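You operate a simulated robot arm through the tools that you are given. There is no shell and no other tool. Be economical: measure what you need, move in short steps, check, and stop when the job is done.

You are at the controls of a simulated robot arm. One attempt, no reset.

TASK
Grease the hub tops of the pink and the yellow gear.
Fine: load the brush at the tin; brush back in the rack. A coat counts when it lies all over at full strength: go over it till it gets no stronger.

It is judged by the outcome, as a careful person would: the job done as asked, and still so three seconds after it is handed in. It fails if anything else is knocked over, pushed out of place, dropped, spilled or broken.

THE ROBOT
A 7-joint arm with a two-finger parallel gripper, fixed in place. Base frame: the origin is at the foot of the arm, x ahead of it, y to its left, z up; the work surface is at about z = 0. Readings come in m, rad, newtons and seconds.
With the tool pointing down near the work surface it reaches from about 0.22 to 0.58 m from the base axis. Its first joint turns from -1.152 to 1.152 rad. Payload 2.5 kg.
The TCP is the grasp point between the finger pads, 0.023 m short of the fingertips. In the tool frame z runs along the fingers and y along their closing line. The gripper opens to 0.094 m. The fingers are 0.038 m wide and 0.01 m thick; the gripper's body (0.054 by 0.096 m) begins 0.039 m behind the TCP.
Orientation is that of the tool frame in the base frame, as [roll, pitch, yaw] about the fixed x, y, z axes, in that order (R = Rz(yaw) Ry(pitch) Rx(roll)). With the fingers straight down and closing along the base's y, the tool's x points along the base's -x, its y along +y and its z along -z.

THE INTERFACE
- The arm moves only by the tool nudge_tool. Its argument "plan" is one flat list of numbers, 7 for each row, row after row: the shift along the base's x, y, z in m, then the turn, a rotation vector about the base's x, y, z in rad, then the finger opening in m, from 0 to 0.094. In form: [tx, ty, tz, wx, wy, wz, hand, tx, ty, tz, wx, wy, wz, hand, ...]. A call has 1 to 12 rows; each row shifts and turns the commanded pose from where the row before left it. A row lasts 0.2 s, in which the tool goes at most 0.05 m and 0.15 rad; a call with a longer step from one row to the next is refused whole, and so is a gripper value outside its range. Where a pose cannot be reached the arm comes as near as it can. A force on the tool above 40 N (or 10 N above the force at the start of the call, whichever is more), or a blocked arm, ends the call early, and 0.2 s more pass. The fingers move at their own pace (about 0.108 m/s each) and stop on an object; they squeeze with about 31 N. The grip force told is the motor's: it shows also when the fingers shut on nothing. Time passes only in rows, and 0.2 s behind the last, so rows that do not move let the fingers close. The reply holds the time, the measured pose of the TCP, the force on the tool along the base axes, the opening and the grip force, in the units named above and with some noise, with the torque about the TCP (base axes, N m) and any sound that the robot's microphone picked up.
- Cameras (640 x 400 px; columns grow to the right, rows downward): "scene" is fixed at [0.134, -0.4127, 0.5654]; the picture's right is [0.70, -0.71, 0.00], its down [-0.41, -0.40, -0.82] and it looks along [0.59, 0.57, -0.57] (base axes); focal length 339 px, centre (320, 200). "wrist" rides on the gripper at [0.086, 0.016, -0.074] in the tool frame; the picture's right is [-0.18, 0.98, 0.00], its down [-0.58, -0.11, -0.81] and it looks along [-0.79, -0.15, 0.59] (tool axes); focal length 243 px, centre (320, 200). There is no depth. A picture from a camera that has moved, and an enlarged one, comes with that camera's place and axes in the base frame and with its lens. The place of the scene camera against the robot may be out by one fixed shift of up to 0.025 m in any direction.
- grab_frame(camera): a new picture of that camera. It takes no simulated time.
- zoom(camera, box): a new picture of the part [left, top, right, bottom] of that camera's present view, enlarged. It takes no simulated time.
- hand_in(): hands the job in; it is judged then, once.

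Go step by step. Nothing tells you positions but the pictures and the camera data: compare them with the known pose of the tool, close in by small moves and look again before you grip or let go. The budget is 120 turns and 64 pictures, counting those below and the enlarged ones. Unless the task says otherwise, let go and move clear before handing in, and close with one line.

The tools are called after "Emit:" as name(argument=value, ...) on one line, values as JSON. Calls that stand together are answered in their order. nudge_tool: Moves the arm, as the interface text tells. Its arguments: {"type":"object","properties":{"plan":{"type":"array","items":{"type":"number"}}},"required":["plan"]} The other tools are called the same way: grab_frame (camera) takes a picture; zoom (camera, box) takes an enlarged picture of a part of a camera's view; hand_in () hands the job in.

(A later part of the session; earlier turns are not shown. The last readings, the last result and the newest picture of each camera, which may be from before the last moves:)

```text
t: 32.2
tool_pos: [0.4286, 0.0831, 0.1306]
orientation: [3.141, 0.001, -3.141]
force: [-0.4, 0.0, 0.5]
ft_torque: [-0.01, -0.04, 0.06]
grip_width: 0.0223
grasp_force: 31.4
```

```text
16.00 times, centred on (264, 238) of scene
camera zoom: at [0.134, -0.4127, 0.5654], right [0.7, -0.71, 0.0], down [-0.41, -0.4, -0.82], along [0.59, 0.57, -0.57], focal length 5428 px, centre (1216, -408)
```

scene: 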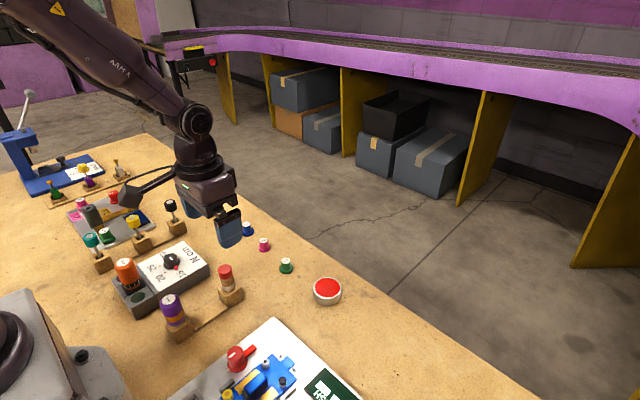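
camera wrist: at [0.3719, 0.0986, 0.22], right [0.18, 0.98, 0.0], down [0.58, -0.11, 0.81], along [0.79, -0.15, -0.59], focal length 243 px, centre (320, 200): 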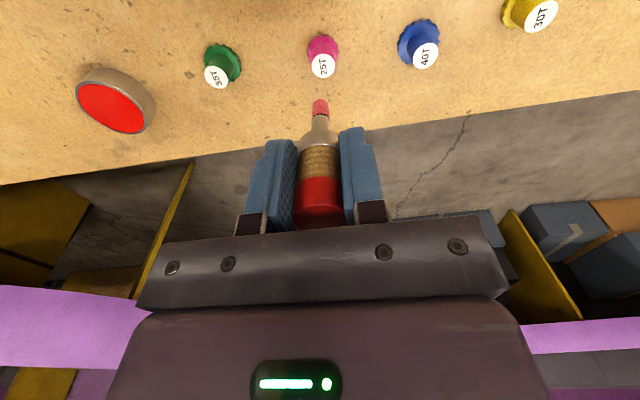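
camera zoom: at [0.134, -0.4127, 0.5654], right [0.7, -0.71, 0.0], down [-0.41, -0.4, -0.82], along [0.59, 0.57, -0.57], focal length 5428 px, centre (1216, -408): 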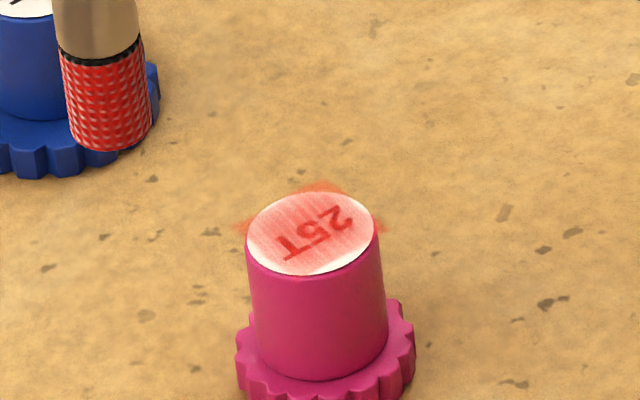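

The coat is uneven: weaker on the near (-x, -y) rim. I will shift the pattern that way by about 1.5 mm, press 1.5 mm deeper, and make more passes.

Emit:
nudge_tool(plan=[0.0285, -0.001, -0.018, 0, 0, 0, 0.015, -0.005, 0, -0.018, 0, 0, 0, 0.015, 0, 0, -0.0055, 0, 0, 0, 0.015, 0.0015, 0.0035, 0, 0, 0, 0, 0.015, 0.0035, 0.0015, 0, 0, 0, 0, 0.015, 0.0035, -0.0015, 0, 0, 0, 0, 0.015, 0.0015, -0.0035, 0, 0, 0, 0, 0.015, -0.0015, -0.0035, 0, 0, 0, 0, 0.015, -0.0035, -0.0015, 0, 0, 0, 0, 0.015, -0.0035, 0.0015, 0, 0, 0, 0, 0.015, -0.0015, 0.0035, 0, 0, 0, 0, 0.015, 0, 0, 0, 0, 0, 0, 0.015])

Emit:
nudge_tool(plan=[0.0015, 0.0035, 0, 0, 0, 0, 0.015, 0.0035, 0.0015, 0, 0, 0, 0, 0.015, 0.0035, -0.0015, 0, 0, 0, 0, 0.015, 0.0015, -0.0035, 0, 0, 0, 0, 0.015, -0.0015, -0.0035, 0, 0, 0, 0, 0.015, -0.0035, -0.0015, 0, 0, 0, 0, 0.015, -0.0035, 0.0015, 0, 0, 0, 0, 0.015, -0.0015, 0.0035, 0, 0, 0, 0, 0.015, 0.003, 0, 0, 0, 0, 0, 0.015, 0.003, 0, 0, 0, 0, 0, 0.015, 0.003, 0, 0, 0, 0, 0, 0.015, -0.002, 0.002, 0, 0, 0, 0, 0.015])

Emit:
nudge_tool(plan=[-0.002, -0.002, 0.02, 0, 0, 0, 0.015, -0.03, 0, 0.02, 0, 0, 0, 0.015, 0, 0, 0, 0, 0, 0, 0.015])

Emit:
zoom(camera="scene", box=[252, 228, 276, 248])

```text
t: 34.8
tool_pos: [0.4522, 0.0825, 0.0889]
orientation: [-3.14, 0.0, 3.139]
force: [1.0, -3.9, 10.0]
ft_torque: [-0.25, -0.11, 0.01]
grip_width: 0.0226
grasp_force: 30.9
```

```text
t: 37.4
tool_pos: [0.4601, 0.0846, 0.0897]
orientation: [-3.14, 0.001, 3.142]
force: [0.5, 0.2, 0.2]
ft_torque: [-0.03, -0.01, 0.03]
grip_width: 0.0224
grasp_force: 31.0
```

```text
t: 38.2
tool_pos: [0.4272, 0.0829, 0.1272]
orientation: [-3.141, -0.001, -3.141]
force: [0.1, 0.9, -0.3]
ft_torque: [0.0, -0.01, 0.02]
grip_width: 0.0222
grasp_force: 30.7
```

```text
16.00 times, centred on (264, 238) of scene
camera zoom: at [0.134, -0.4127, 0.5654], right [0.7, -0.71, 0.0], down [-0.41, -0.4, -0.82], along [0.59, 0.57, -0.57], focal length 5428 px, centre (1216, -408)
```

zoom: 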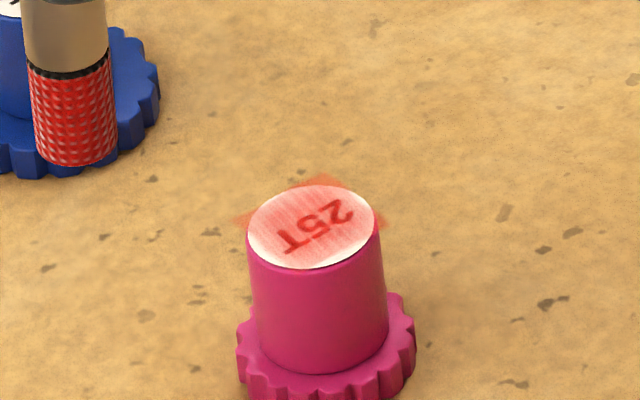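

The gain is small now, so the brush is probably running out. I will reload at the tin before going over it again.

Emit:
nudge_tool(plan=[0.0063, -0.0395, 0.005, 0, 0, 0, 0.015, 0.0063, -0.0395, 0, 0, 0, 0, 0.015, 0.0063, -0.0395, 0, 0, 0, 0, 0.015, 0.0063, -0.0395, 0, 0, 0, 0, 0.015, 0.0063, -0.0395, 0, 0, 0, 0, 0.015, 0, 0, 0, 0, 0, 0, 0.015, 0, 0, -0.025, 0, 0, 0, 0.015, 0, 0, -0.017, 0, 0, 0, 0.015, 0, 0, -0.005, 0, 0, 0, 0.015, 0, 0, 0, 0, 0, 0, 0.015, 0, 0, 0, 0, 0, 0, 0.015])

Emit:
zoom(camera="wrist", box=[260, 50, 380, 150])

Emit:
zoom(camera="scene", box=[252, 228, 276, 248])

```text
t: 40.6
tool_pos: [0.4575, -0.1147, 0.0867]
orientation: [-3.141, 0.0, -3.141]
force: [0.0, 0.8, 0.4]
ft_torque: [0.01, -0.02, -0.01]
grip_width: 0.0224
grasp_force: 30.7
```

```text
4.00 times, centred on (320, 100) of wrist
camera zoom: at [0.3713, -0.0971, 0.1611], right [0.18, 0.98, 0.0], down [0.58, -0.11, 0.81], along [0.79, -0.15, -0.59], focal length 970 px, centre (320, 600)
```

zoom: 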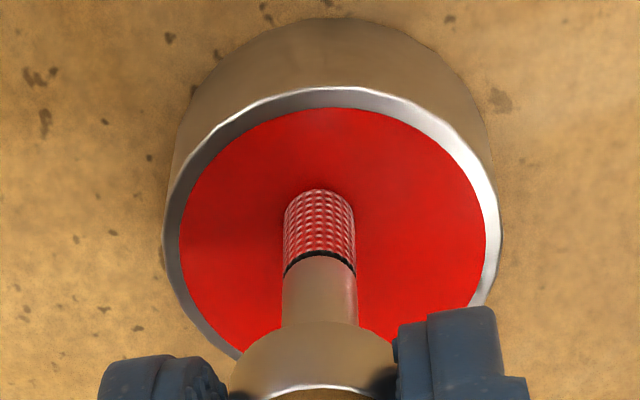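

```text
16.00 times, centred on (264, 238) of scene
camera zoom: at [0.134, -0.4127, 0.5654], right [0.7, -0.71, 0.0], down [-0.41, -0.4, -0.82], along [0.59, 0.57, -0.57], focal length 5428 px, centre (1216, -408)
```

zoom: 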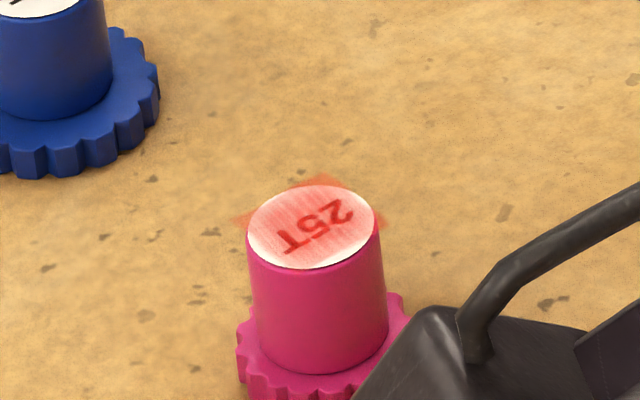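

No contact force yet, so I go slightly deeper.

Emit:
nudge_tool(plan=[0, 0, -0.0015, 0, 0, 0, 0.015, 0, 0, -0.0015, 0, 0, 0, 0.015, 0, 0, 0, 0, 0, 0, 0.015, 0, 0, 0, 0, 0, 0, 0.015])

Emit:
zoom(camera="wrist", box=[260, 50, 380, 150])

```text
t: 41.6
tool_pos: [0.4586, -0.1142, 0.0857]
orientation: [3.141, 0.0, 3.14]
force: [-2.3, -2.2, 5.6]
ft_torque: [-0.14, 0.05, 0.0]
grip_width: 0.0222
grasp_force: 31.5
```

```text
4.00 times, centred on (320, 100) of wrist
camera zoom: at [0.3723, -0.0975, 0.1593], right [0.18, 0.98, 0.0], down [0.58, -0.11, 0.81], along [0.79, -0.15, -0.59], focal length 970 px, centre (320, 600)
```

zoom: 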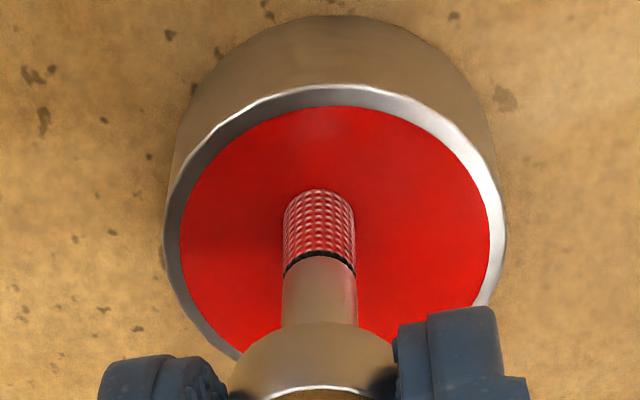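

Reloaded (5.6 N), though the brush has tilted slightly in the grip. I go back over the pink hub and check alignment from just above it.

Emit:
nudge_tool(plan=[0, 0, 0.03, 0, 0, 0, 0.015, 0, 0, 0.02, 0, 0, 0, 0.015, 0, 0.04, 0, 0, 0, 0, 0.015, 0, 0.04, 0, 0, 0, 0, 0.015, 0, 0.04, 0, 0, 0, 0, 0.015, 0, 0.04, 0, 0, 0, 0, 0.015, 0.001, 0.039, 0, 0, 0, 0, 0.015, 0, 0, -0.03, 0, 0, 0, 0.015, 0, 0, 0, 0, 0, 0, 0.015, 0, 0, 0, 0, 0, 0, 0.015])

Emit:
zoom(camera="wrist", box=[260, 50, 380, 150])

```text
t: 43.8
tool_pos: [0.4614, 0.0817, 0.1045]
orientation: [-3.141, 0.001, -3.141]
force: [0.5, 0.0, -0.1]
ft_torque: [0.0, -0.04, 0.02]
grip_width: 0.0223
grasp_force: 31.1
```

```text
4.00 times, centred on (320, 100) of wrist
camera zoom: at [0.3748, 0.0985, 0.1787], right [0.18, 0.98, 0.0], down [0.58, -0.11, 0.81], along [0.79, -0.15, -0.59], focal length 970 px, centre (320, 600)
```

zoom: 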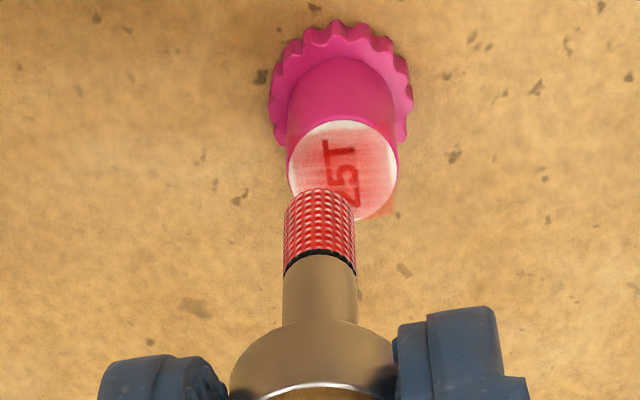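

The hub sits about 4 mm to the +y of the tip, and the coat is weak on the -x/-y edge. I will correct y, lower close to the top and look again.

Emit:
nudge_tool(plan=[0.001, 0.0038, 0, 0, 0, 0, 0.015, 0, 0, -0.006, 0, 0, 0, 0.015, 0, 0, -0.005, 0, 0, 0, 0.015, 0, 0, 0, 0, 0, 0, 0.015, 0, 0, 0, 0, 0, 0, 0.015])

Emit:
zoom(camera="wrist", box=[260, 50, 380, 150])

```text
t: 45.0
tool_pos: [0.4623, 0.089, 0.0931]
orientation: [-3.14, 0.0, 3.142]
force: [-0.2, -0.7, 0.0]
ft_torque: [0.01, -0.04, 0.04]
grip_width: 0.0222
grasp_force: 30.5
```

```text
4.00 times, centred on (320, 100) of wrist
camera zoom: at [0.3755, 0.1036, 0.1676], right [0.18, 0.98, 0.0], down [0.58, -0.11, 0.81], along [0.79, -0.15, -0.59], focal length 970 px, centre (320, 600)
```

zoom: 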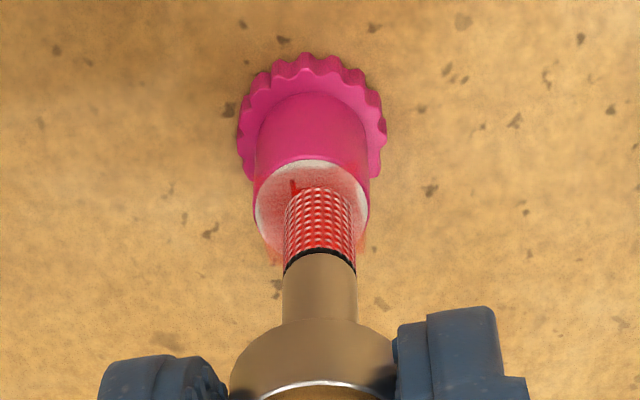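

Recomputing the foreshortening, my earlier strokes were about 4 mm too far +x, which explains the bare rim. I now correct by (-1, -1.3) mm and come down gently.

Emit:
nudge_tool(plan=[-0.001, -0.0013, 0, 0, 0, 0, 0.015, 0, 0, -0.002, 0, 0, 0, 0.015, 0, 0, -0.0015, 0, 0, 0, 0.015, 0, 0, 0, 0, 0, 0, 0.015, 0, 0, 0, 0, 0, 0, 0.015])

Emit:
zoom(camera="wrist", box=[260, 50, 380, 150])

```text
t: 46.2
tool_pos: [0.4606, 0.086, 0.0897]
orientation: [3.141, 0.002, -3.141]
force: [-0.4, 0.1, 2.4]
ft_torque: [0.03, -0.02, 0.01]
grip_width: 0.0223
grasp_force: 30.9
```

```text
4.00 times, centred on (320, 100) of wrist
camera zoom: at [0.3736, 0.1028, 0.1642], right [0.18, 0.98, 0.0], down [0.58, -0.11, 0.81], along [0.79, -0.15, -0.59], focal length 970 px, centre (320, 600)
```

zoom: 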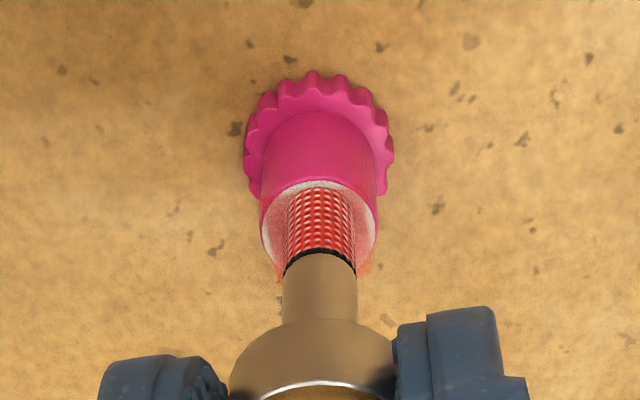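

Now well centred at 2.4 N. I will run two circles and look.

Emit:
nudge_tool(plan=[-0.0025, 0, -0.0008, 0, 0, 0, 0.015, 0.0015, 0.003, 0, 0, 0, 0, 0.015, 0.003, 0.0013, 0, 0, 0, 0, 0.015, 0.003, -0.0013, 0, 0, 0, 0, 0.015, 0.0015, -0.003, 0, 0, 0, 0, 0.015, -0.0015, -0.003, 0, 0, 0, 0, 0.015, -0.003, -0.0013, 0, 0, 0, 0, 0.015, -0.003, 0.0013, 0, 0, 0, 0, 0.015, -0.0015, 0.003, 0, 0, 0, 0, 0.015])

Emit:
nudge_tool(plan=[0.0015, 0.003, 0, 0, 0, 0, 0.015, 0.003, 0.0013, 0, 0, 0, 0, 0.015, 0.003, -0.0013, 0, 0, 0, 0, 0.015, 0.0015, -0.003, 0, 0, 0, 0, 0.015, -0.0015, -0.003, 0, 0, 0, 0, 0.015, -0.003, -0.0013, 0, 0, 0, 0, 0.015, -0.003, 0.0013, 0, 0, 0, 0, 0.015, -0.0015, 0.003, 0, 0, 0, 0, 0.015])

Emit:
zoom(camera="wrist", box=[260, 50, 380, 150])

```text
t: 48.2
tool_pos: [0.4587, 0.0867, 0.089]
orientation: [-3.141, -0.001, 3.138]
force: [0.1, -2.1, 4.0]
ft_torque: [-0.09, -0.05, -0.02]
grip_width: 0.0221
grasp_force: 30.9
```

```text
t: 50.0
tool_pos: [0.4582, 0.0868, 0.0881]
orientation: [-3.141, 0.001, 3.141]
force: [1.1, -0.7, 6.2]
ft_torque: [-0.07, -0.13, 0.0]
grip_width: 0.0224
grasp_force: 31.0
```

```text
4.00 times, centred on (320, 100) of wrist
camera zoom: at [0.3708, 0.1032, 0.1624], right [0.19, 0.98, 0.0], down [0.58, -0.11, 0.81], along [0.79, -0.15, -0.59], focal length 970 px, centre (320, 600)
```

zoom: 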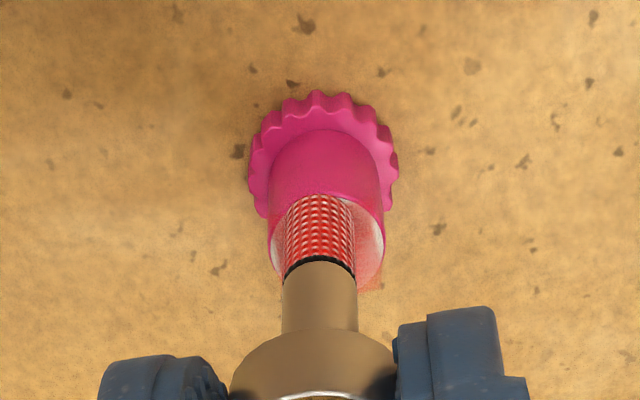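

Coverage is better now. I will shift 1 mm to +y, add raster strokes across, then check from the scene camera.

Emit:
nudge_tool(plan=[0.003, 0.001, 0, 0, 0, 0, 0.015, 0.003, 0, 0, 0, 0, 0, 0.015, 0.003, 0, 0, 0, 0, 0, 0.015, -0.001, 0.003, 0, 0, 0, 0, 0.015, -0.003, 0.001, 0, 0, 0, 0, 0.015, -0.003, -0.001, 0, 0, 0, 0, 0.015, -0.002, -0.003, 0, 0, 0, 0, 0.015, 0.002, -0.003, 0, 0, 0, 0, 0.015, 0.003, -0.001, 0, 0, 0, 0, 0.015, 0.003, 0.001, 0, 0, 0, 0, 0.015, -0.001, 0.003, 0, 0, 0, 0, 0.015])

Emit:
nudge_tool(plan=[-0.0035, 0, 0, 0, 0, 0, 0.015, -0.0035, 0, 0, 0, 0, 0, 0.015, 0.0015, 0.003, 0, 0, 0, 0, 0.015, 0.002, 0.0015, 0, 0, 0, 0, 0.015, 0, -0.003, 0, 0, 0, 0, 0.015, 0, -0.003, 0, 0, 0, 0, 0.015, 0, -0.003, 0, 0, 0, 0, 0.015, -0.002, 0.0015, 0, 0, 0, 0, 0.015, -0.0015, 0.003, 0, 0, 0, 0, 0.015, 0.003, 0, 0, 0, 0, 0, 0.015, 0, 0, 0.02, 0, 0, 0, 0.015, -0.03, 0, 0.02, 0, 0, 0, 0.015])

Emit:
zoom(camera="scene", box=[252, 228, 276, 248])

```text
t: 52.4
tool_pos: [0.4648, 0.0882, 0.0892]
orientation: [3.141, -0.001, -3.141]
force: [0.5, -0.5, -0.3]
ft_torque: [0.0, -0.03, 0.0]
grip_width: 0.0221
grasp_force: 30.6
```

```text
t: 55.0
tool_pos: [0.4329, 0.0869, 0.1293]
orientation: [-3.141, 0.0, 3.138]
force: [0.0, -0.2, 0.1]
ft_torque: [0.0, -0.03, 0.04]
grip_width: 0.0224
grasp_force: 31.2
```

```text
16.00 times, centred on (264, 238) of scene
camera zoom: at [0.134, -0.4127, 0.5654], right [0.7, -0.71, 0.0], down [-0.41, -0.4, -0.82], along [0.59, 0.57, -0.57], focal length 5428 px, centre (1216, -408)
```

zoom: 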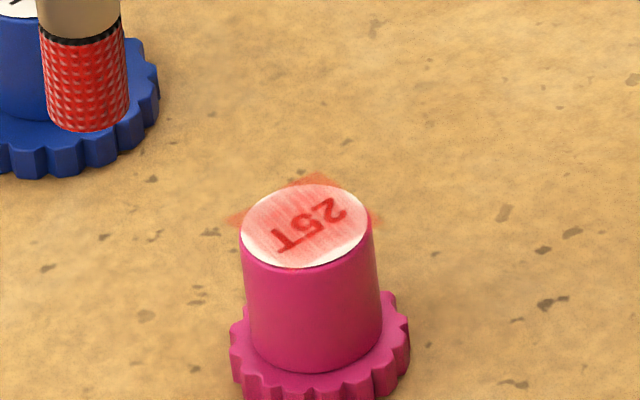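

The coat on pink looks unchanged from the passes before, so it seems at full strength; the coated patch is a square that fits within the hub. I move towards yellow and look at both from there.

Emit:
nudge_tool(plan=[0, 0.03, 0.01, 0, 0, 0, 0.015, 0, 0.03, 0, 0, 0, 0, 0.015, 0, 0.03, 0, 0, 0, 0, 0.015, 0, 0.03, 0, 0, 0, 0, 0.015, 0, 0.02, 0, 0, 0, 0, 0.015, 0, 0, 0, 0, 0, 0, 0.015, 0, 0, 0, 0, 0, 0, 0.015])

Emit:
zoom(camera="wrist", box=[100, 30, 420, 190])

```text
t: 56.6
tool_pos: [0.4309, 0.2282, 0.1398]
orientation: [-3.14, 0.0, 3.139]
force: [-0.2, 0.1, 0.4]
ft_torque: [0.0, 0.01, 0.03]
grip_width: 0.0222
grasp_force: 31.2
```

```text
2.00 times, centred on (260, 110) of wrist
camera zoom: at [0.3456, 0.2451, 0.2133], right [0.18, 0.98, 0.0], down [0.58, -0.11, 0.81], along [0.79, -0.15, -0.59], focal length 485 px, centre (440, 380)
```

zoom: 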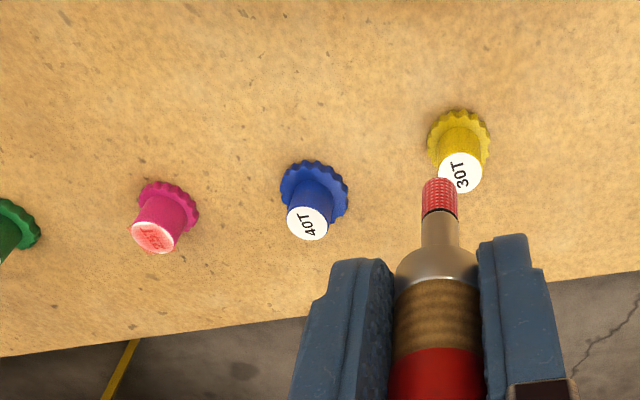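

Pink's coat shows a full patch from this side too. Yellow's hub top is at about (0.453, 0.233); I move over it and lower to about 10 mm above.

Emit:
nudge_tool(plan=[0.023, 0.005, 0, 0, 0, 0, 0.015, 0, 0, -0.02, 0, 0, 0, 0.015, 0, 0, -0.02, 0, 0, 0, 0.015, 0, 0, -0.005, 0, 0, 0, 0.015, 0, 0, 0, 0, 0, 0, 0.015, 0, 0, 0, 0, 0, 0, 0.015])

Emit:
zoom(camera="wrist", box=[260, 50, 380, 150])

```text
t: 58.0
tool_pos: [0.4541, 0.2305, 0.0944]
orientation: [-3.141, 0.001, -3.139]
force: [0.3, -0.2, -0.2]
ft_torque: [0.01, 0.0, -0.02]
grip_width: 0.0223
grasp_force: 30.9
```

```text
4.00 times, centred on (320, 100) of wrist
camera zoom: at [0.3678, 0.2482, 0.1682], right [0.18, 0.98, 0.0], down [0.58, -0.11, 0.81], along [0.79, -0.15, -0.59], focal length 970 px, centre (320, 600)
```

zoom: 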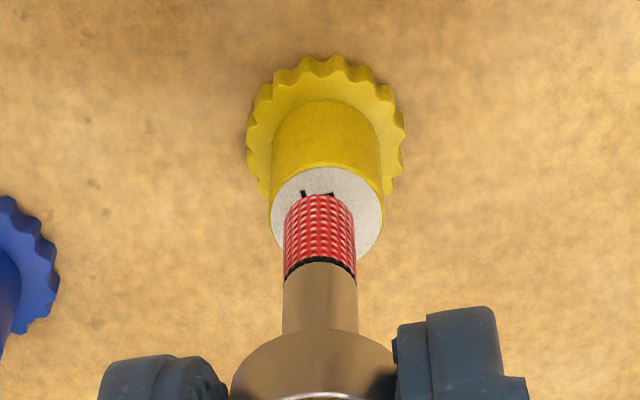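

Aligned in x, with hub about 1 mm to +y. I correct and come down for light contact.

Emit:
nudge_tool(plan=[0, 0.0011, 0, 0, 0, 0, 0.015, 0, 0, -0.0025, 0, 0, 0, 0.015, 0, 0, -0.0015, 0, 0, 0, 0.015, 0, 0, 0, 0, 0, 0, 0.015])

```text
t: 59.0
tool_pos: [0.4534, 0.2344, 0.091]
orientation: [3.14, -0.001, -3.141]
force: [-0.2, -0.8, -0.4]
ft_torque: [-0.03, 0.0, 0.02]
grip_width: 0.0223
grasp_force: 30.9
```

Emit:
nudge_tool(plan=[0, 0, -0.0015, 0, 0, 0, 0.015, 0, 0, 0, 0, 0, 0, 0.015, 0, 0, 0, 0, 0, 0, 0.015])

```text
t: 59.8
tool_pos: [0.4544, 0.2332, 0.0876]
orientation: [-3.14, 0.0, -3.141]
force: [1.3, -0.2, 0.4]
ft_torque: [0.02, 0.02, 0.0]
grip_width: 0.0222
grasp_force: 31.3
```

Emit:
nudge_tool(plan=[0, 0, -0.0012, 0, 0, 0, 0.015, 0, 0, 0, 0, 0, 0, 0.015, 0, 0, 0, 0, 0, 0, 0.015])

```text
t: 60.6
tool_pos: [0.4541, 0.2339, 0.0874]
orientation: [-3.14, 0.003, 3.141]
force: [0.3, -0.1, 7.0]
ft_torque: [-0.03, -0.06, 0.0]
grip_width: 0.0222
grasp_force: 31.2
```

Contact (7 N). I ease off a hair and run two circles plus cross strokes.

Emit:
nudge_tool(plan=[-0.002, 0, 0.0004, 0, 0, 0, 0.015, -0.002, 0, 0, 0, 0, 0, 0.015, 0.001, 0.003, 0, 0, 0, 0, 0.015, 0.003, 0.0012, 0, 0, 0, 0, 0.015, 0.003, -0.0012, 0, 0, 0, 0, 0.015, 0.001, -0.003, 0, 0, 0, 0, 0.015, -0.001, -0.003, 0, 0, 0, 0, 0.015, -0.003, -0.0012, 0, 0, 0, 0, 0.015, -0.003, 0.0012, 0, 0, 0, 0, 0.015, -0.001, 0.003, 0, 0, 0, 0, 0.015])

Emit:
nudge_tool(plan=[0.001, 0.003, 0, 0, 0, 0, 0.015, 0.003, 0.0012, 0, 0, 0, 0, 0.015, 0.003, -0.0012, 0, 0, 0, 0, 0.015, 0.001, -0.003, 0, 0, 0, 0, 0.015, -0.001, -0.003, 0, 0, 0, 0, 0.015, -0.003, -0.0012, 0, 0, 0, 0, 0.015, -0.003, 0.0012, 0, 0, 0, 0, 0.015, -0.001, 0.003, 0, 0, 0, 0, 0.015, 0.003, 0, 0, 0, 0, 0, 0.015, 0.003, 0, 0, 0, 0, 0, 0.015, -0.001, 0, 0, 0, 0, 0, 0.015, -0.001, 0, 0, 0, 0, 0, 0.015])

Emit:
zoom(camera="wrist", box=[260, 50, 380, 150])

```text
t: 62.8
tool_pos: [0.4504, 0.2329, 0.0872]
orientation: [-3.14, 0.001, 3.138]
force: [2.8, -4.3, 12.7]
ft_torque: [-0.33, -0.15, -0.04]
grip_width: 0.0223
grasp_force: 30.7
```

```text
t: 65.4
tool_pos: [0.4534, 0.2335, 0.0866]
orientation: [3.14, 0.002, 3.141]
force: [0.9, -2.5, 14.9]
ft_torque: [-0.08, -0.02, 0.01]
grip_width: 0.0221
grasp_force: 31.3
```

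```text
4.00 times, centred on (320, 100) of wrist
camera zoom: at [0.3674, 0.2507, 0.1611], right [0.18, 0.98, 0.0], down [0.58, -0.11, 0.81], along [0.79, -0.15, -0.59], focal length 970 px, centre (320, 600)
```

zoom: 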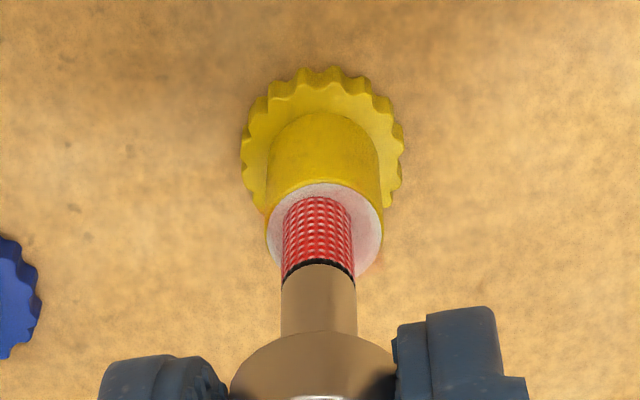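

Coat is forming and tip well centred. Force is too high at 15 N, so I raise 1.2 mm, shift 1 mm +y and make more passes.

Emit:
nudge_tool(plan=[0, 0.001, 0.0012, 0, 0, 0, 0.015, -0.004, 0, 0, 0, 0, 0, 0.015, 0.001, 0.003, 0, 0, 0, 0, 0.015, 0.003, 0.0012, 0, 0, 0, 0, 0.015, 0.003, -0.0012, 0, 0, 0, 0, 0.015, 0.001, -0.003, 0, 0, 0, 0, 0.015, -0.001, -0.003, 0, 0, 0, 0, 0.015, -0.003, -0.0012, 0, 0, 0, 0, 0.015, -0.003, 0.0012, 0, 0, 0, 0, 0.015, -0.001, 0.003, 0, 0, 0, 0, 0.015, 0.003, 0, 0, 0, 0, 0, 0.015, 0.003, 0, 0, 0, 0, 0, 0.015])

Emit:
nudge_tool(plan=[-0.002, 0, 0, 0, 0, 0, 0.015, 0, 0.003, 0, 0, 0, 0, 0.015, 0, 0.001, 0, 0, 0, 0, 0.015, 0, -0.003, 0, 0, 0, 0, 0.015, 0, -0.003, 0, 0, 0, 0, 0.015, 0, -0.002, 0, 0, 0, 0, 0.015, 0.003, 0.001, 0, 0, 0, 0, 0.015, 0.001, 0.003, 0, 0, 0, 0, 0.015, -0.001, 0.003, 0, 0, 0, 0, 0.015, -0.003, 0.001, 0, 0, 0, 0, 0.015, -0.003, -0.001, 0, 0, 0, 0, 0.015, -0.001, -0.003, 0, 0, 0, 0, 0.015])

Emit:
nudge_tool(plan=[0.001, -0.003, 0, 0, 0, 0, 0.015, 0.003, -0.001, 0, 0, 0, 0, 0.015, 0.003, 0.001, 0, 0, 0, 0, 0.015, 0.001, 0.003, 0, 0, 0, 0, 0.015, -0.004, 0, 0, 0, 0, 0, 0.015, 0, 0, 0.02, 0, 0, 0, 0.015, -0.03, 0, 0.02, 0, 0, 0, 0.015, 0, 0, 0, 0, 0, 0, 0.015])

Emit:
zoom(camera="scene", box=[214, 205, 274, 248])

```text
t: 68.0
tool_pos: [0.4554, 0.2341, 0.0895]
orientation: [-3.141, 0.002, 3.141]
force: [-0.3, 0.5, -0.8]
ft_torque: [-0.03, 0.01, -0.01]
grip_width: 0.0222
grasp_force: 31.0
```

```text
t: 70.6
tool_pos: [0.4489, 0.2349, 0.0898]
orientation: [-3.141, 0.001, 3.14]
force: [0.1, -0.2, 0.4]
ft_torque: [-0.02, 0.0, 0.01]
grip_width: 0.0222
grasp_force: 31.0
```

```text
t: 72.4
tool_pos: [0.4249, 0.235, 0.1258]
orientation: [3.141, -0.001, -3.141]
force: [0.2, -0.2, 0.3]
ft_torque: [0.04, 0.02, 0.0]
grip_width: 0.0223
grasp_force: 31.0
```

```text
9.30 times, centred on (244, 226) of scene
camera zoom: at [0.134, -0.4127, 0.5654], right [0.7, -0.71, 0.0], down [-0.41, -0.4, -0.82], along [0.59, 0.57, -0.57], focal length 3156 px, centre (1027, -46)
```

zoom: 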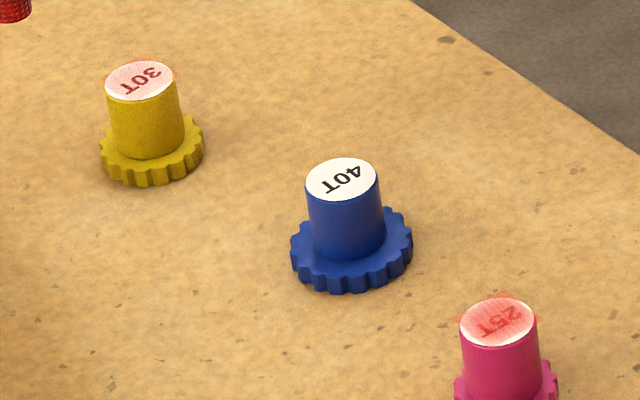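

The raised passes lost contact; yellow is paler than pink. I go back down 0.7 mm deeper and repeat with contact.

Emit:
nudge_tool(plan=[0.03, 0, -0.018, 0, 0, 0, 0.015, 0, 0, -0.018, 0, 0, 0, 0.015, 0, 0, -0.0045, 0, 0, 0, 0.015, 0, 0, 0, 0, 0, 0, 0.015])

```text
t: 73.4
tool_pos: [0.4547, 0.2361, 0.0867]
orientation: [3.14, 0.001, 3.139]
force: [0.1, -0.9, 8.1]
ft_torque: [-0.04, -0.01, 0.0]
grip_width: 0.022
grasp_force: 30.4
```

Good, 8 N. I run circles while checking the force.

Emit:
nudge_tool(plan=[-0.004, 0, 0.0003, 0, 0, 0, 0.015, 0.001, 0.003, 0, 0, 0, 0, 0.015, 0.003, 0.0012, 0, 0, 0, 0, 0.015, 0.003, -0.0012, 0, 0, 0, 0, 0.015, 0.001, -0.003, 0, 0, 0, 0, 0.015, -0.001, -0.003, 0, 0, 0, 0, 0.015, -0.003, -0.0012, 0, 0, 0, 0, 0.015, -0.003, 0.0012, 0, 0, 0, 0, 0.015, -0.001, 0.003, 0, 0, 0, 0, 0.015])

Emit:
nudge_tool(plan=[0.001, 0.003, 0, 0, 0, 0, 0.015, 0.003, 0.0012, 0, 0, 0, 0, 0.015, 0.003, -0.0012, 0, 0, 0, 0, 0.015, 0.001, -0.003, 0, 0, 0, 0, 0.015, -0.001, -0.003, 0, 0, 0, 0, 0.015, -0.003, -0.0012, 0, 0, 0, 0, 0.015, -0.003, 0.0012, 0, 0, 0, 0, 0.015, -0.001, 0.003, 0, 0, 0, 0, 0.015, 0.003, 0, 0, 0, 0, 0, 0.015, 0.003, 0, 0, 0, 0, 0, 0.015, -0.002, 0, 0, 0, 0, 0, 0.015])

Emit:
nudge_tool(plan=[0, 0.003, 0, 0, 0, 0, 0.015, 0, 0.001, 0, 0, 0, 0, 0.015, 0, -0.003, 0, 0, 0, 0, 0.015, 0, -0.003, 0, 0, 0, 0, 0.015, 0, -0.002, 0, 0, 0, 0, 0.015, 0.003, 0.001, 0, 0, 0, 0, 0.015, 0.001, 0.003, 0, 0, 0, 0, 0.015, -0.001, 0.003, 0, 0, 0, 0, 0.015, -0.003, 0.001, 0, 0, 0, 0, 0.015, -0.003, -0.001, 0, 0, 0, 0, 0.015, -0.001, -0.003, 0, 0, 0, 0, 0.015])

Emit:
zoom(camera="wrist", box=[260, 50, 380, 150])

```text
t: 75.4
tool_pos: [0.4501, 0.2356, 0.089]
orientation: [-3.142, 0.0, 3.139]
force: [-0.1, -0.4, 0.0]
ft_torque: [0.02, -0.03, -0.03]
grip_width: 0.0226
grasp_force: 31.2
```

```text
t: 77.8
tool_pos: [0.4543, 0.2352, 0.0889]
orientation: [-3.14, 0.001, 3.142]
force: [-0.2, 0.3, -0.1]
ft_torque: [0.0, 0.01, 0.0]
grip_width: 0.022
grasp_force: 31.0
```

```text
t: 80.2
tool_pos: [0.4495, 0.2358, 0.0888]
orientation: [3.141, 0.001, 3.142]
force: [-0.9, 0.1, -0.2]
ft_torque: [0.01, 0.01, -0.01]
grip_width: 0.022
grasp_force: 30.6
```

```text
4.00 times, centred on (320, 100) of wrist
camera zoom: at [0.3635, 0.2516, 0.1624], right [0.18, 0.98, 0.0], down [0.58, -0.11, 0.81], along [0.79, -0.15, -0.59], focal length 970 px, centre (320, 600)
```

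zoom: 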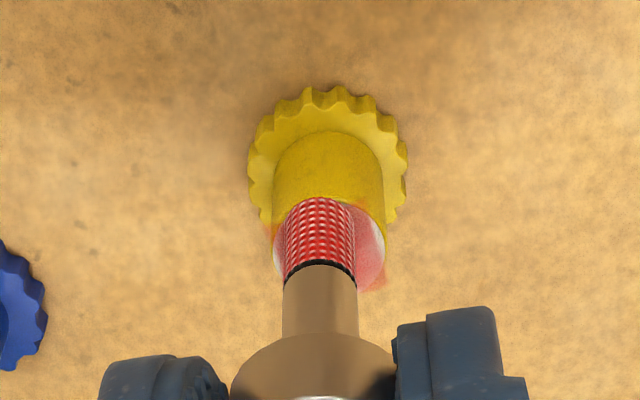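

The coat is stronger but contact dropped off again. I lower until contact and repeat.

Emit:
nudge_tool(plan=[0.004, 0, 0, 0, 0, 0, 0.015, 0, 0, -0.001, 0, 0, 0, 0.015, 0, 0, 0, 0, 0, 0, 0.015, 0, 0, 0, 0, 0, 0, 0.015])

```text
t: 81.2
tool_pos: [0.453, 0.2342, 0.0867]
orientation: [3.139, 0.002, -3.141]
force: [-0.8, 0.4, 8.6]
ft_torque: [0.0, 0.01, 0.01]
grip_width: 0.0221
grasp_force: 31.1
```

Emit:
nudge_tool(plan=[-0.004, 0, 0, 0, 0, 0, 0.015, 0.001, 0.003, 0, 0, 0, 0, 0.015, 0.003, 0.0012, 0, 0, 0, 0, 0.015, 0.003, -0.0012, 0, 0, 0, 0, 0.015, 0.001, -0.003, 0, 0, 0, 0, 0.015, -0.001, -0.003, 0, 0, 0, 0, 0.015, -0.003, -0.0012, 0, 0, 0, 0, 0.015, -0.003, 0.0012, 0, 0, 0, 0, 0.015, -0.001, 0.003, 0, 0, 0, 0, 0.015])

Emit:
nudge_tool(plan=[0.0025, 0.003, 0, 0, 0, 0, 0.015, 0.003, 0, 0, 0, 0, 0, 0.015, 0.001, -0.003, 0, 0, 0, 0, 0.015, -0.003, 0, 0, 0, 0, 0, 0.015, -0.003, 0, 0, 0, 0, 0, 0.015, 0, -0.003, 0, 0, 0, 0, 0.015, 0.003, 0, 0, 0, 0, 0, 0.015, 0.003, 0, 0, 0, 0, 0, 0.015, -0.0025, 0.003, 0, 0, 0, 0, 0.015])

```text
t: 83.2
tool_pos: [0.451, 0.2354, 0.0871]
orientation: [3.14, 0.0, 3.14]
force: [0.5, -1.7, 5.1]
ft_torque: [-0.13, -0.05, 0.01]
grip_width: 0.0224
grasp_force: 31.0
```

```text
t: 85.2
tool_pos: [0.4548, 0.2355, 0.0868]
orientation: [3.141, 0.002, 3.14]
force: [0.6, -0.7, 2.2]
ft_torque: [-0.03, -0.06, -0.01]
grip_width: 0.0221
grasp_force: 30.9
```

Contact held this time (5 N, 2 N). One more circle, then lift and compare both tops.

Emit:
nudge_tool(plan=[-0.004, 0, -0.0003, 0, 0, 0, 0.015, 0.001, 0.003, 0, 0, 0, 0, 0.015, 0.003, 0.0012, 0, 0, 0, 0, 0.015, 0.003, -0.0012, 0, 0, 0, 0, 0.015, 0.001, -0.003, 0, 0, 0, 0, 0.015, -0.001, -0.003, 0, 0, 0, 0, 0.015, -0.003, -0.0012, 0, 0, 0, 0, 0.015, -0.003, 0.0012, 0, 0, 0, 0, 0.015, -0.001, 0.003, 0, 0, 0, 0, 0.015, 0.004, 0, 0, 0, 0, 0, 0.015, 0, 0, 0.02, 0, 0, 0, 0.015, -0.03, 0, 0.02, 0, 0, 0, 0.015])

Emit:
zoom(camera="scene", box=[214, 205, 274, 248])

```text
t: 87.8
tool_pos: [0.4249, 0.236, 0.1225]
orientation: [-3.142, -0.001, -3.141]
force: [-0.6, 0.1, 0.1]
ft_torque: [0.01, 0.0, -0.01]
grip_width: 0.0222
grasp_force: 31.1
```

```text
9.30 times, centred on (244, 226) of scene
camera zoom: at [0.134, -0.4127, 0.5654], right [0.7, -0.71, 0.0], down [-0.41, -0.4, -0.82], along [0.59, 0.57, -0.57], focal length 3156 px, centre (1027, -46)
```

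zoom: 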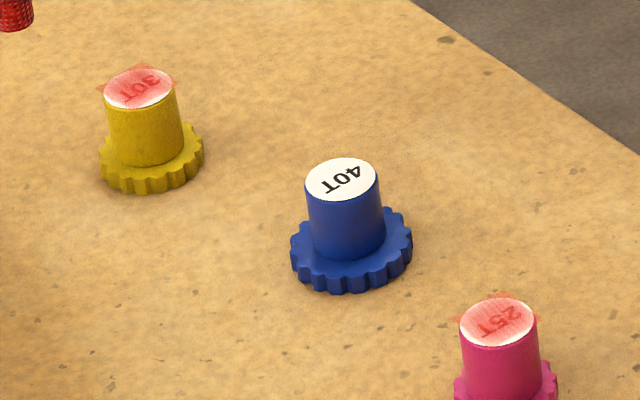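

Yellow is now denser than pink, so pink isn't at full strength yet and more contact passes are needed. First more on yellow: I return above it and check alignment.

Emit:
nudge_tool(plan=[0.028, -0.001, -0.015, 0, 0, 0, 0.015, 0, 0, -0.016, 0, 0, 0, 0.015, 0, 0, 0, 0, 0, 0, 0.015, 0, 0, 0, 0, 0, 0, 0.015])

Emit:
zoom(camera="wrist", box=[260, 50, 380, 150])

```text
t: 88.8
tool_pos: [0.4551, 0.2342, 0.0944]
orientation: [-3.14, 0.0, 3.141]
force: [0.1, 0.0, -0.2]
ft_torque: [-0.01, 0.03, -0.01]
grip_width: 0.0219
grasp_force: 31.3
```

```text
4.00 times, centred on (320, 100) of wrist
camera zoom: at [0.3661, 0.2509, 0.1693], right [0.18, 0.98, 0.0], down [0.58, -0.11, 0.81], along [0.79, -0.15, -0.59], focal length 970 px, centre (320, 600)
```

zoom: 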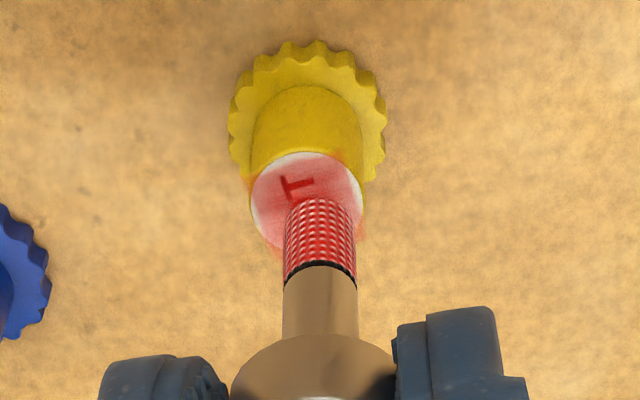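

Tip is about 2 mm too far +y. I correct and come into contact.

Emit:
nudge_tool(plan=[-0.001, -0.002, 0, 0, 0, 0, 0.015, 0, 0, -0.004, 0, 0, 0, 0.015, 0, 0, -0.003, 0, 0, 0, 0.015, 0, 0, 0, 0, 0, 0, 0.015, 0, 0, 0, 0, 0, 0, 0.015])

```text
t: 90.0
tool_pos: [0.4513, 0.2322, 0.089]
orientation: [3.14, 0.001, 3.141]
force: [0.4, 0.1, 0.5]
ft_torque: [0.02, -0.02, -0.04]
grip_width: 0.0223
grasp_force: 30.9
```

Emit:
nudge_tool(plan=[0, 0, -0.001, 0, 0, 0, 0.015, 0, 0, -0.0005, 0, 0, 0, 0.015, 0, 0, 0, 0, 0, 0, 0.015, 0, 0, 0, 0, 0, 0, 0.015])

```text
t: 91.0
tool_pos: [0.4501, 0.2316, 0.0885]
orientation: [-3.141, 0.0, -3.141]
force: [-0.4, 0.3, -1.1]
ft_torque: [0.01, 0.02, -0.02]
grip_width: 0.022
grasp_force: 31.1
```

Emit:
nudge_tool(plan=[0, 0, -0.001, 0, 0, 0, 0.015, 0, 0, 0, 0, 0, 0, 0.015, 0, 0, 0, 0, 0, 0, 0.015])

```text
t: 91.8
tool_pos: [0.4507, 0.2314, 0.0879]
orientation: [3.14, 0.0, 3.14]
force: [-0.4, 0.8, 4.1]
ft_torque: [0.01, -0.05, 0.03]
grip_width: 0.0221
grasp_force: 30.4
```

Emit:
nudge_tool(plan=[-0.0035, 0, -0.0003, 0, 0, 0, 0.015, 0.001, 0.0025, 0, 0, 0, 0, 0.015, 0.0025, 0.001, 0, 0, 0, 0, 0.015, 0.0025, -0.001, 0, 0, 0, 0, 0.015, 0.001, -0.0025, 0, 0, 0, 0, 0.015, -0.001, -0.0025, 0, 0, 0, 0, 0.015, -0.0025, -0.001, 0, 0, 0, 0, 0.015, -0.0025, 0.001, 0, 0, 0, 0, 0.015, -0.001, 0.0025, 0, 0, 0, 0, 0.015])

Emit:
nudge_tool(plan=[0.001, 0.0025, 0, 0, 0, 0, 0.015, 0.0025, 0.001, 0, 0, 0, 0, 0.015, 0.0025, -0.001, 0, 0, 0, 0, 0.015, 0.001, -0.0025, 0, 0, 0, 0, 0.015, -0.001, -0.0025, 0, 0, 0, 0, 0.015, -0.0025, -0.001, 0, 0, 0, 0, 0.015, -0.0025, 0.001, 0, 0, 0, 0, 0.015, -0.001, 0.0025, 0, 0, 0, 0, 0.015, 0.0035, 0, 0, 0, 0, 0, 0.015])

```text
t: 93.8
tool_pos: [0.4486, 0.2296, 0.0854]
orientation: [-3.14, 0.002, 3.139]
force: [4.3, -3.7, 21.0]
ft_torque: [-0.2, -0.38, 0.01]
grip_width: 0.0221
grasp_force: 31.5
```

```text
t: 95.8
tool_pos: [0.4504, 0.2305, 0.0866]
orientation: [-3.139, -0.003, -3.141]
force: [-2.9, -4.1, 14.5]
ft_torque: [-0.23, 0.12, -0.02]
grip_width: 0.0221
grasp_force: 30.8
```

Strong contact there (15–21 N). I lift and look.

Emit:
nudge_tool(plan=[0, 0, 0.005, 0, 0, 0, 0.015, 0, 0, 0.02, 0, 0, 0, 0.015, -0.03, 0, 0.02, 0, 0, 0, 0.015, 0, 0, 0, 0, 0, 0, 0.015])

Emit:
zoom(camera="scene", box=[214, 205, 274, 248])

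```text
t: 96.8
tool_pos: [0.4233, 0.232, 0.1327]
orientation: [-3.141, 0.0, 3.141]
force: [-0.8, -0.8, -0.7]
ft_torque: [0.0, 0.01, 0.0]
grip_width: 0.0223
grasp_force: 31.4
```

```text
9.30 times, centred on (244, 226) of scene
camera zoom: at [0.134, -0.4127, 0.5654], right [0.7, -0.71, 0.0], down [-0.41, -0.4, -0.82], along [0.59, 0.57, -0.57], focal length 3156 px, centre (1027, -46)
```

zoom: 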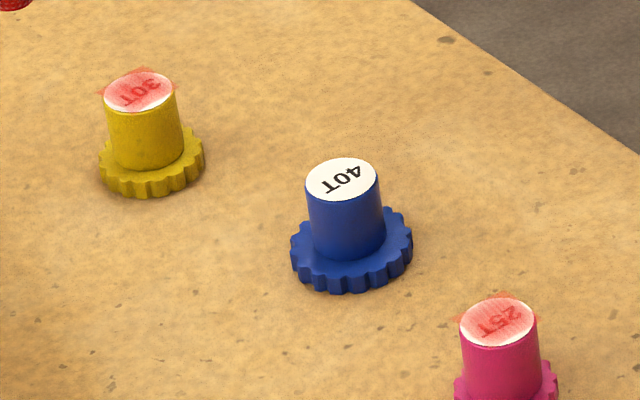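

Yellow and pink now look alike, which suggests saturation, but to be sure I reload and go over each once more.

Emit:
nudge_tool(plan=[0.004, -0.0384, 0, 0, 0, 0, 0.015, 0.004, -0.0384, 0, 0, 0, 0, 0.015, 0.004, -0.0384, 0, 0, 0, 0, 0.015, 0.004, -0.0384, 0, 0, 0, 0, 0.015, 0.004, -0.0384, 0, 0, 0, 0, 0.015, 0.004, -0.0384, 0, 0, 0, 0, 0.015, 0.004, -0.0384, 0, 0, 0, 0, 0.015, 0.004, -0.0384, 0, 0, 0, 0, 0.015, 0.004, -0.0384, 0, 0, 0, 0, 0.015, 0, 0, -0.02, 0, 0, 0, 0.015, 0, 0, -0.02, 0, 0, 0, 0.015, 0, 0, 0, 0, 0, 0, 0.015])

Emit:
nudge_tool(plan=[0, 0, -0.003, 0, 0, 0, 0.015, 0, 0, -0.002, 0, 0, 0, 0.015, 0, 0, 0, 0, 0, 0, 0.015, 0, 0, 0, 0, 0, 0, 0.015])

```text
t: 99.4
tool_pos: [0.4533, -0.1139, 0.0929]
orientation: [3.141, 0.001, 3.14]
force: [-0.1, 0.0, -1.3]
ft_torque: [0.05, 0.03, 0.01]
grip_width: 0.022
grasp_force: 30.9
```

```text
t: 100.4
tool_pos: [0.4548, -0.1151, 0.0876]
orientation: [-3.141, 0.0, 3.14]
force: [0.3, -0.3, -0.2]
ft_torque: [0.01, -0.01, 0.02]
grip_width: 0.0222
grasp_force: 30.9
```

Emit:
nudge_tool(plan=[0, 0, -0.0015, 0, 0, 0, 0.015, 0, 0, -0.0015, 0, 0, 0, 0.015, 0, 0, 0, 0, 0, 0, 0.015, 0, 0, 0, 0, 0, 0, 0.015])

```text
t: 101.4
tool_pos: [0.4573, -0.1136, 0.0825]
orientation: [3.141, 0.0, 3.141]
force: [-2.8, -1.3, 5.7]
ft_torque: [-0.01, 0.15, 0.0]
grip_width: 0.0221
grasp_force: 31.0
```

Reloaded (5.7 N). Back to pink, stopping just above for a look.

Emit:
nudge_tool(plan=[0, 0, 0.025, 0, 0, 0, 0.015, 0, 0, 0.02, 0, 0, 0, 0.015, 0.001, 0.04, 0, 0, 0, 0, 0.015, 0.001, 0.04, 0, 0, 0, 0, 0.015, 0.001, 0.04, 0, 0, 0, 0, 0.015, 0.001, 0.04, 0, 0, 0, 0, 0.015, 0, 0.0405, 0, 0, 0, 0, 0.015, 0, 0, -0.02, 0, 0, 0, 0.015, 0, 0, -0.014, 0, 0, 0, 0.015, 0, 0, 0, 0, 0, 0, 0.015, 0, 0, 0, 0, 0, 0, 0.015])

Emit:
zoom(camera="wrist", box=[260, 50, 380, 150])

```text
t: 103.8
tool_pos: [0.462, 0.0891, 0.0957]
orientation: [-3.141, 0.0, 3.141]
force: [-0.8, -0.7, -0.1]
ft_torque: [-0.01, -0.01, 0.0]
grip_width: 0.0222
grasp_force: 31.0
```

```text
4.00 times, centred on (320, 100) of wrist
camera zoom: at [0.3752, 0.1051, 0.1694], right [0.18, 0.98, 0.0], down [0.58, -0.11, 0.81], along [0.79, -0.15, -0.59], focal length 970 px, centre (320, 600)
```

zoom: 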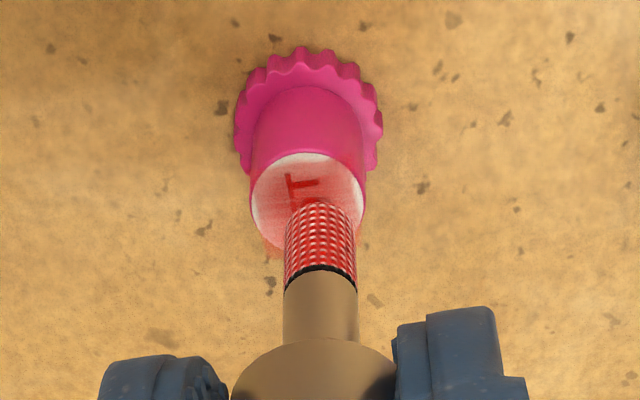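

The pink coat is weaker on the -x side. I shift (-2.5, -2) mm and come down to contact.

Emit:
nudge_tool(plan=[-0.0025, -0.002, 0, 0, 0, 0, 0.015, 0, 0, -0.004, 0, 0, 0, 0.015, 0, 0, -0.003, 0, 0, 0, 0.015, 0, 0, 0, 0, 0, 0, 0.015, 0, 0, 0, 0, 0, 0, 0.015])

```text
t: 105.0
tool_pos: [0.4584, 0.0849, 0.0875]
orientation: [-3.141, 0.0, 3.142]
force: [-0.2, 0.5, -0.5]
ft_torque: [0.01, -0.02, -0.02]
grip_width: 0.0219
grasp_force: 31.3
```

Emit:
nudge_tool(plan=[0, 0, -0.001, 0, 0, 0, 0.015, 0, 0, -0.0005, 0, 0, 0, 0.015, 0, 0, 0, 0, 0, 0, 0.015, 0, 0, 0, 0, 0, 0, 0.015])

```text
t: 106.0
tool_pos: [0.4579, 0.0853, 0.0864]
orientation: [-3.141, 0.002, 3.14]
force: [0.2, -0.1, 14.6]
ft_torque: [0.01, -0.04, 0.02]
grip_width: 0.0223
grasp_force: 30.8
```

Emit:
nudge_tool(plan=[0, 0, 0.0007, 0, 0, 0, 0.015, -0.0035, 0, 0, 0, 0, 0, 0.015, 0.001, 0.0027, 0, 0, 0, 0, 0.015, 0.0025, 0.0012, 0, 0, 0, 0, 0.015, 0.0025, -0.0012, 0, 0, 0, 0, 0.015, 0.001, -0.0027, 0, 0, 0, 0, 0.015, -0.001, -0.0027, 0, 0, 0, 0, 0.015, -0.0025, -0.0012, 0, 0, 0, 0, 0.015, -0.0025, 0.0012, 0, 0, 0, 0, 0.015, -0.001, 0.0027, 0, 0, 0, 0, 0.015])

Emit:
nudge_tool(plan=[0.001, 0.0027, 0, 0, 0, 0, 0.015, 0.0025, 0.0012, 0, 0, 0, 0, 0.015, 0.0025, -0.0012, 0, 0, 0, 0, 0.015, 0.001, -0.0027, 0, 0, 0, 0, 0.015, -0.001, -0.0027, 0, 0, 0, 0, 0.015, -0.0025, -0.0012, 0, 0, 0, 0, 0.015, -0.0025, 0.0012, 0, 0, 0, 0, 0.015, -0.001, 0.0027, 0, 0, 0, 0, 0.015, 0.0035, 0, 0, 0, 0, 0, 0.015])

```text
t: 108.2
tool_pos: [0.4561, 0.0849, 0.0853]
orientation: [-3.141, 0.001, 3.141]
force: [3.8, -3.6, 15.0]
ft_torque: [0.06, -0.17, 0.02]
grip_width: 0.0223
grasp_force: 30.9
```

```text
t: 110.2
tool_pos: [0.4559, 0.0845, 0.0844]
orientation: [-3.14, -0.004, 3.14]
force: [-5.1, -3.7, 14.4]
ft_torque: [-0.22, 0.26, 0.0]
grip_width: 0.0223
grasp_force: 30.9
```

Contact stayed solid. One more circle and cross strokes, slightly lighter, then I check.

Emit:
nudge_tool(plan=[-0.0035, 0, 0.0004, 0, 0, 0, 0.015, 0.001, 0.0027, 0, 0, 0, 0, 0.015, 0.0025, 0.0012, 0, 0, 0, 0, 0.015, 0.0025, -0.0012, 0, 0, 0, 0, 0.015, 0.001, -0.0027, 0, 0, 0, 0, 0.015, -0.001, -0.0027, 0, 0, 0, 0, 0.015, -0.0025, -0.0012, 0, 0, 0, 0, 0.015, -0.0025, 0.0012, 0, 0, 0, 0, 0.015, -0.001, 0.0027, 0, 0, 0, 0, 0.015, 0.0035, 0, 0, 0, 0, 0, 0.015, 0, 0, 0, 0, 0, 0, 0.015])

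Emit:
nudge_tool(plan=[0, 0, 0.005, 0, 0, 0, 0.015, 0, 0, 0.02, 0, 0, 0, 0.015, -0.03, 0, 0.02, 0, 0, 0, 0.015, 0, 0, 0, 0, 0, 0, 0.015])

Emit:
zoom(camera="scene", box=[214, 205, 274, 248])

```text
t: 112.6
tool_pos: [0.458, 0.0846, 0.0868]
orientation: [-3.141, 0.0, -3.142]
force: [-0.9, 0.1, 0.3]
ft_torque: [0.0, 0.02, -0.01]
grip_width: 0.022
grasp_force: 31.1
```

```text
t: 113.6
tool_pos: [0.4284, 0.0835, 0.1327]
orientation: [-3.141, 0.0, -3.141]
force: [0.2, 0.6, 0.4]
ft_torque: [0.02, 0.0, 0.01]
grip_width: 0.0223
grasp_force: 31.2
```

```text
9.30 times, centred on (244, 226) of scene
camera zoom: at [0.134, -0.4127, 0.5654], right [0.7, -0.71, 0.0], down [-0.41, -0.4, -0.82], along [0.59, 0.57, -0.57], focal length 3156 px, centre (1027, -46)
```

zoom: 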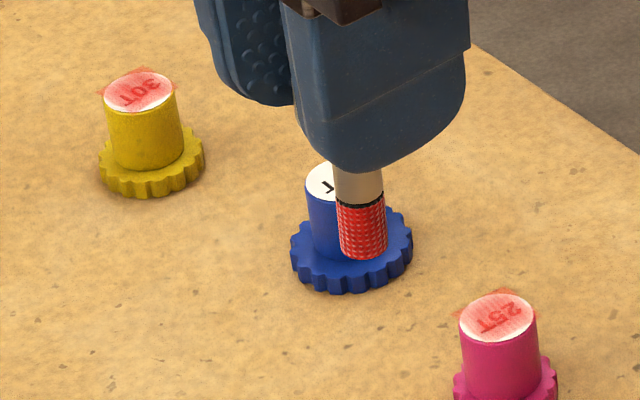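

Pink shows no further change with a fresh load, so it is saturated. I move between the two gears for one clear wrist view of both tops.

Emit:
nudge_tool(plan=[-0.005, 0.035, 0.005, 0, 0, 0, 0.015, -0.005, 0.04, 0.005, 0, 0, 0, 0.015, 0, 0, 0, 0, 0, 0, 0.015, 0, 0, 0, 0, 0, 0, 0.015])

Emit:
zoom(camera="wrist", box=[220, 70, 440, 170])

```text
t: 114.6
tool_pos: [0.4206, 0.16, 0.1418]
orientation: [3.141, 0.0, 3.14]
force: [0.3, 0.2, -1.6]
ft_torque: [0.01, 0.02, -0.01]
grip_width: 0.0221
grasp_force: 31.2
```

```text
2.91 times, centred on (330, 120) of wrist
camera zoom: at [0.3331, 0.1761, 0.2169], right [0.18, 0.98, 0.0], down [0.58, -0.11, 0.81], along [0.79, -0.15, -0.59], focal length 706 px, centre (291, 433)
```

zoom: 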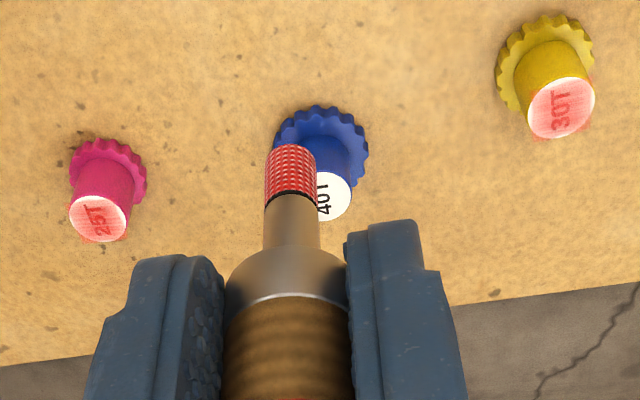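

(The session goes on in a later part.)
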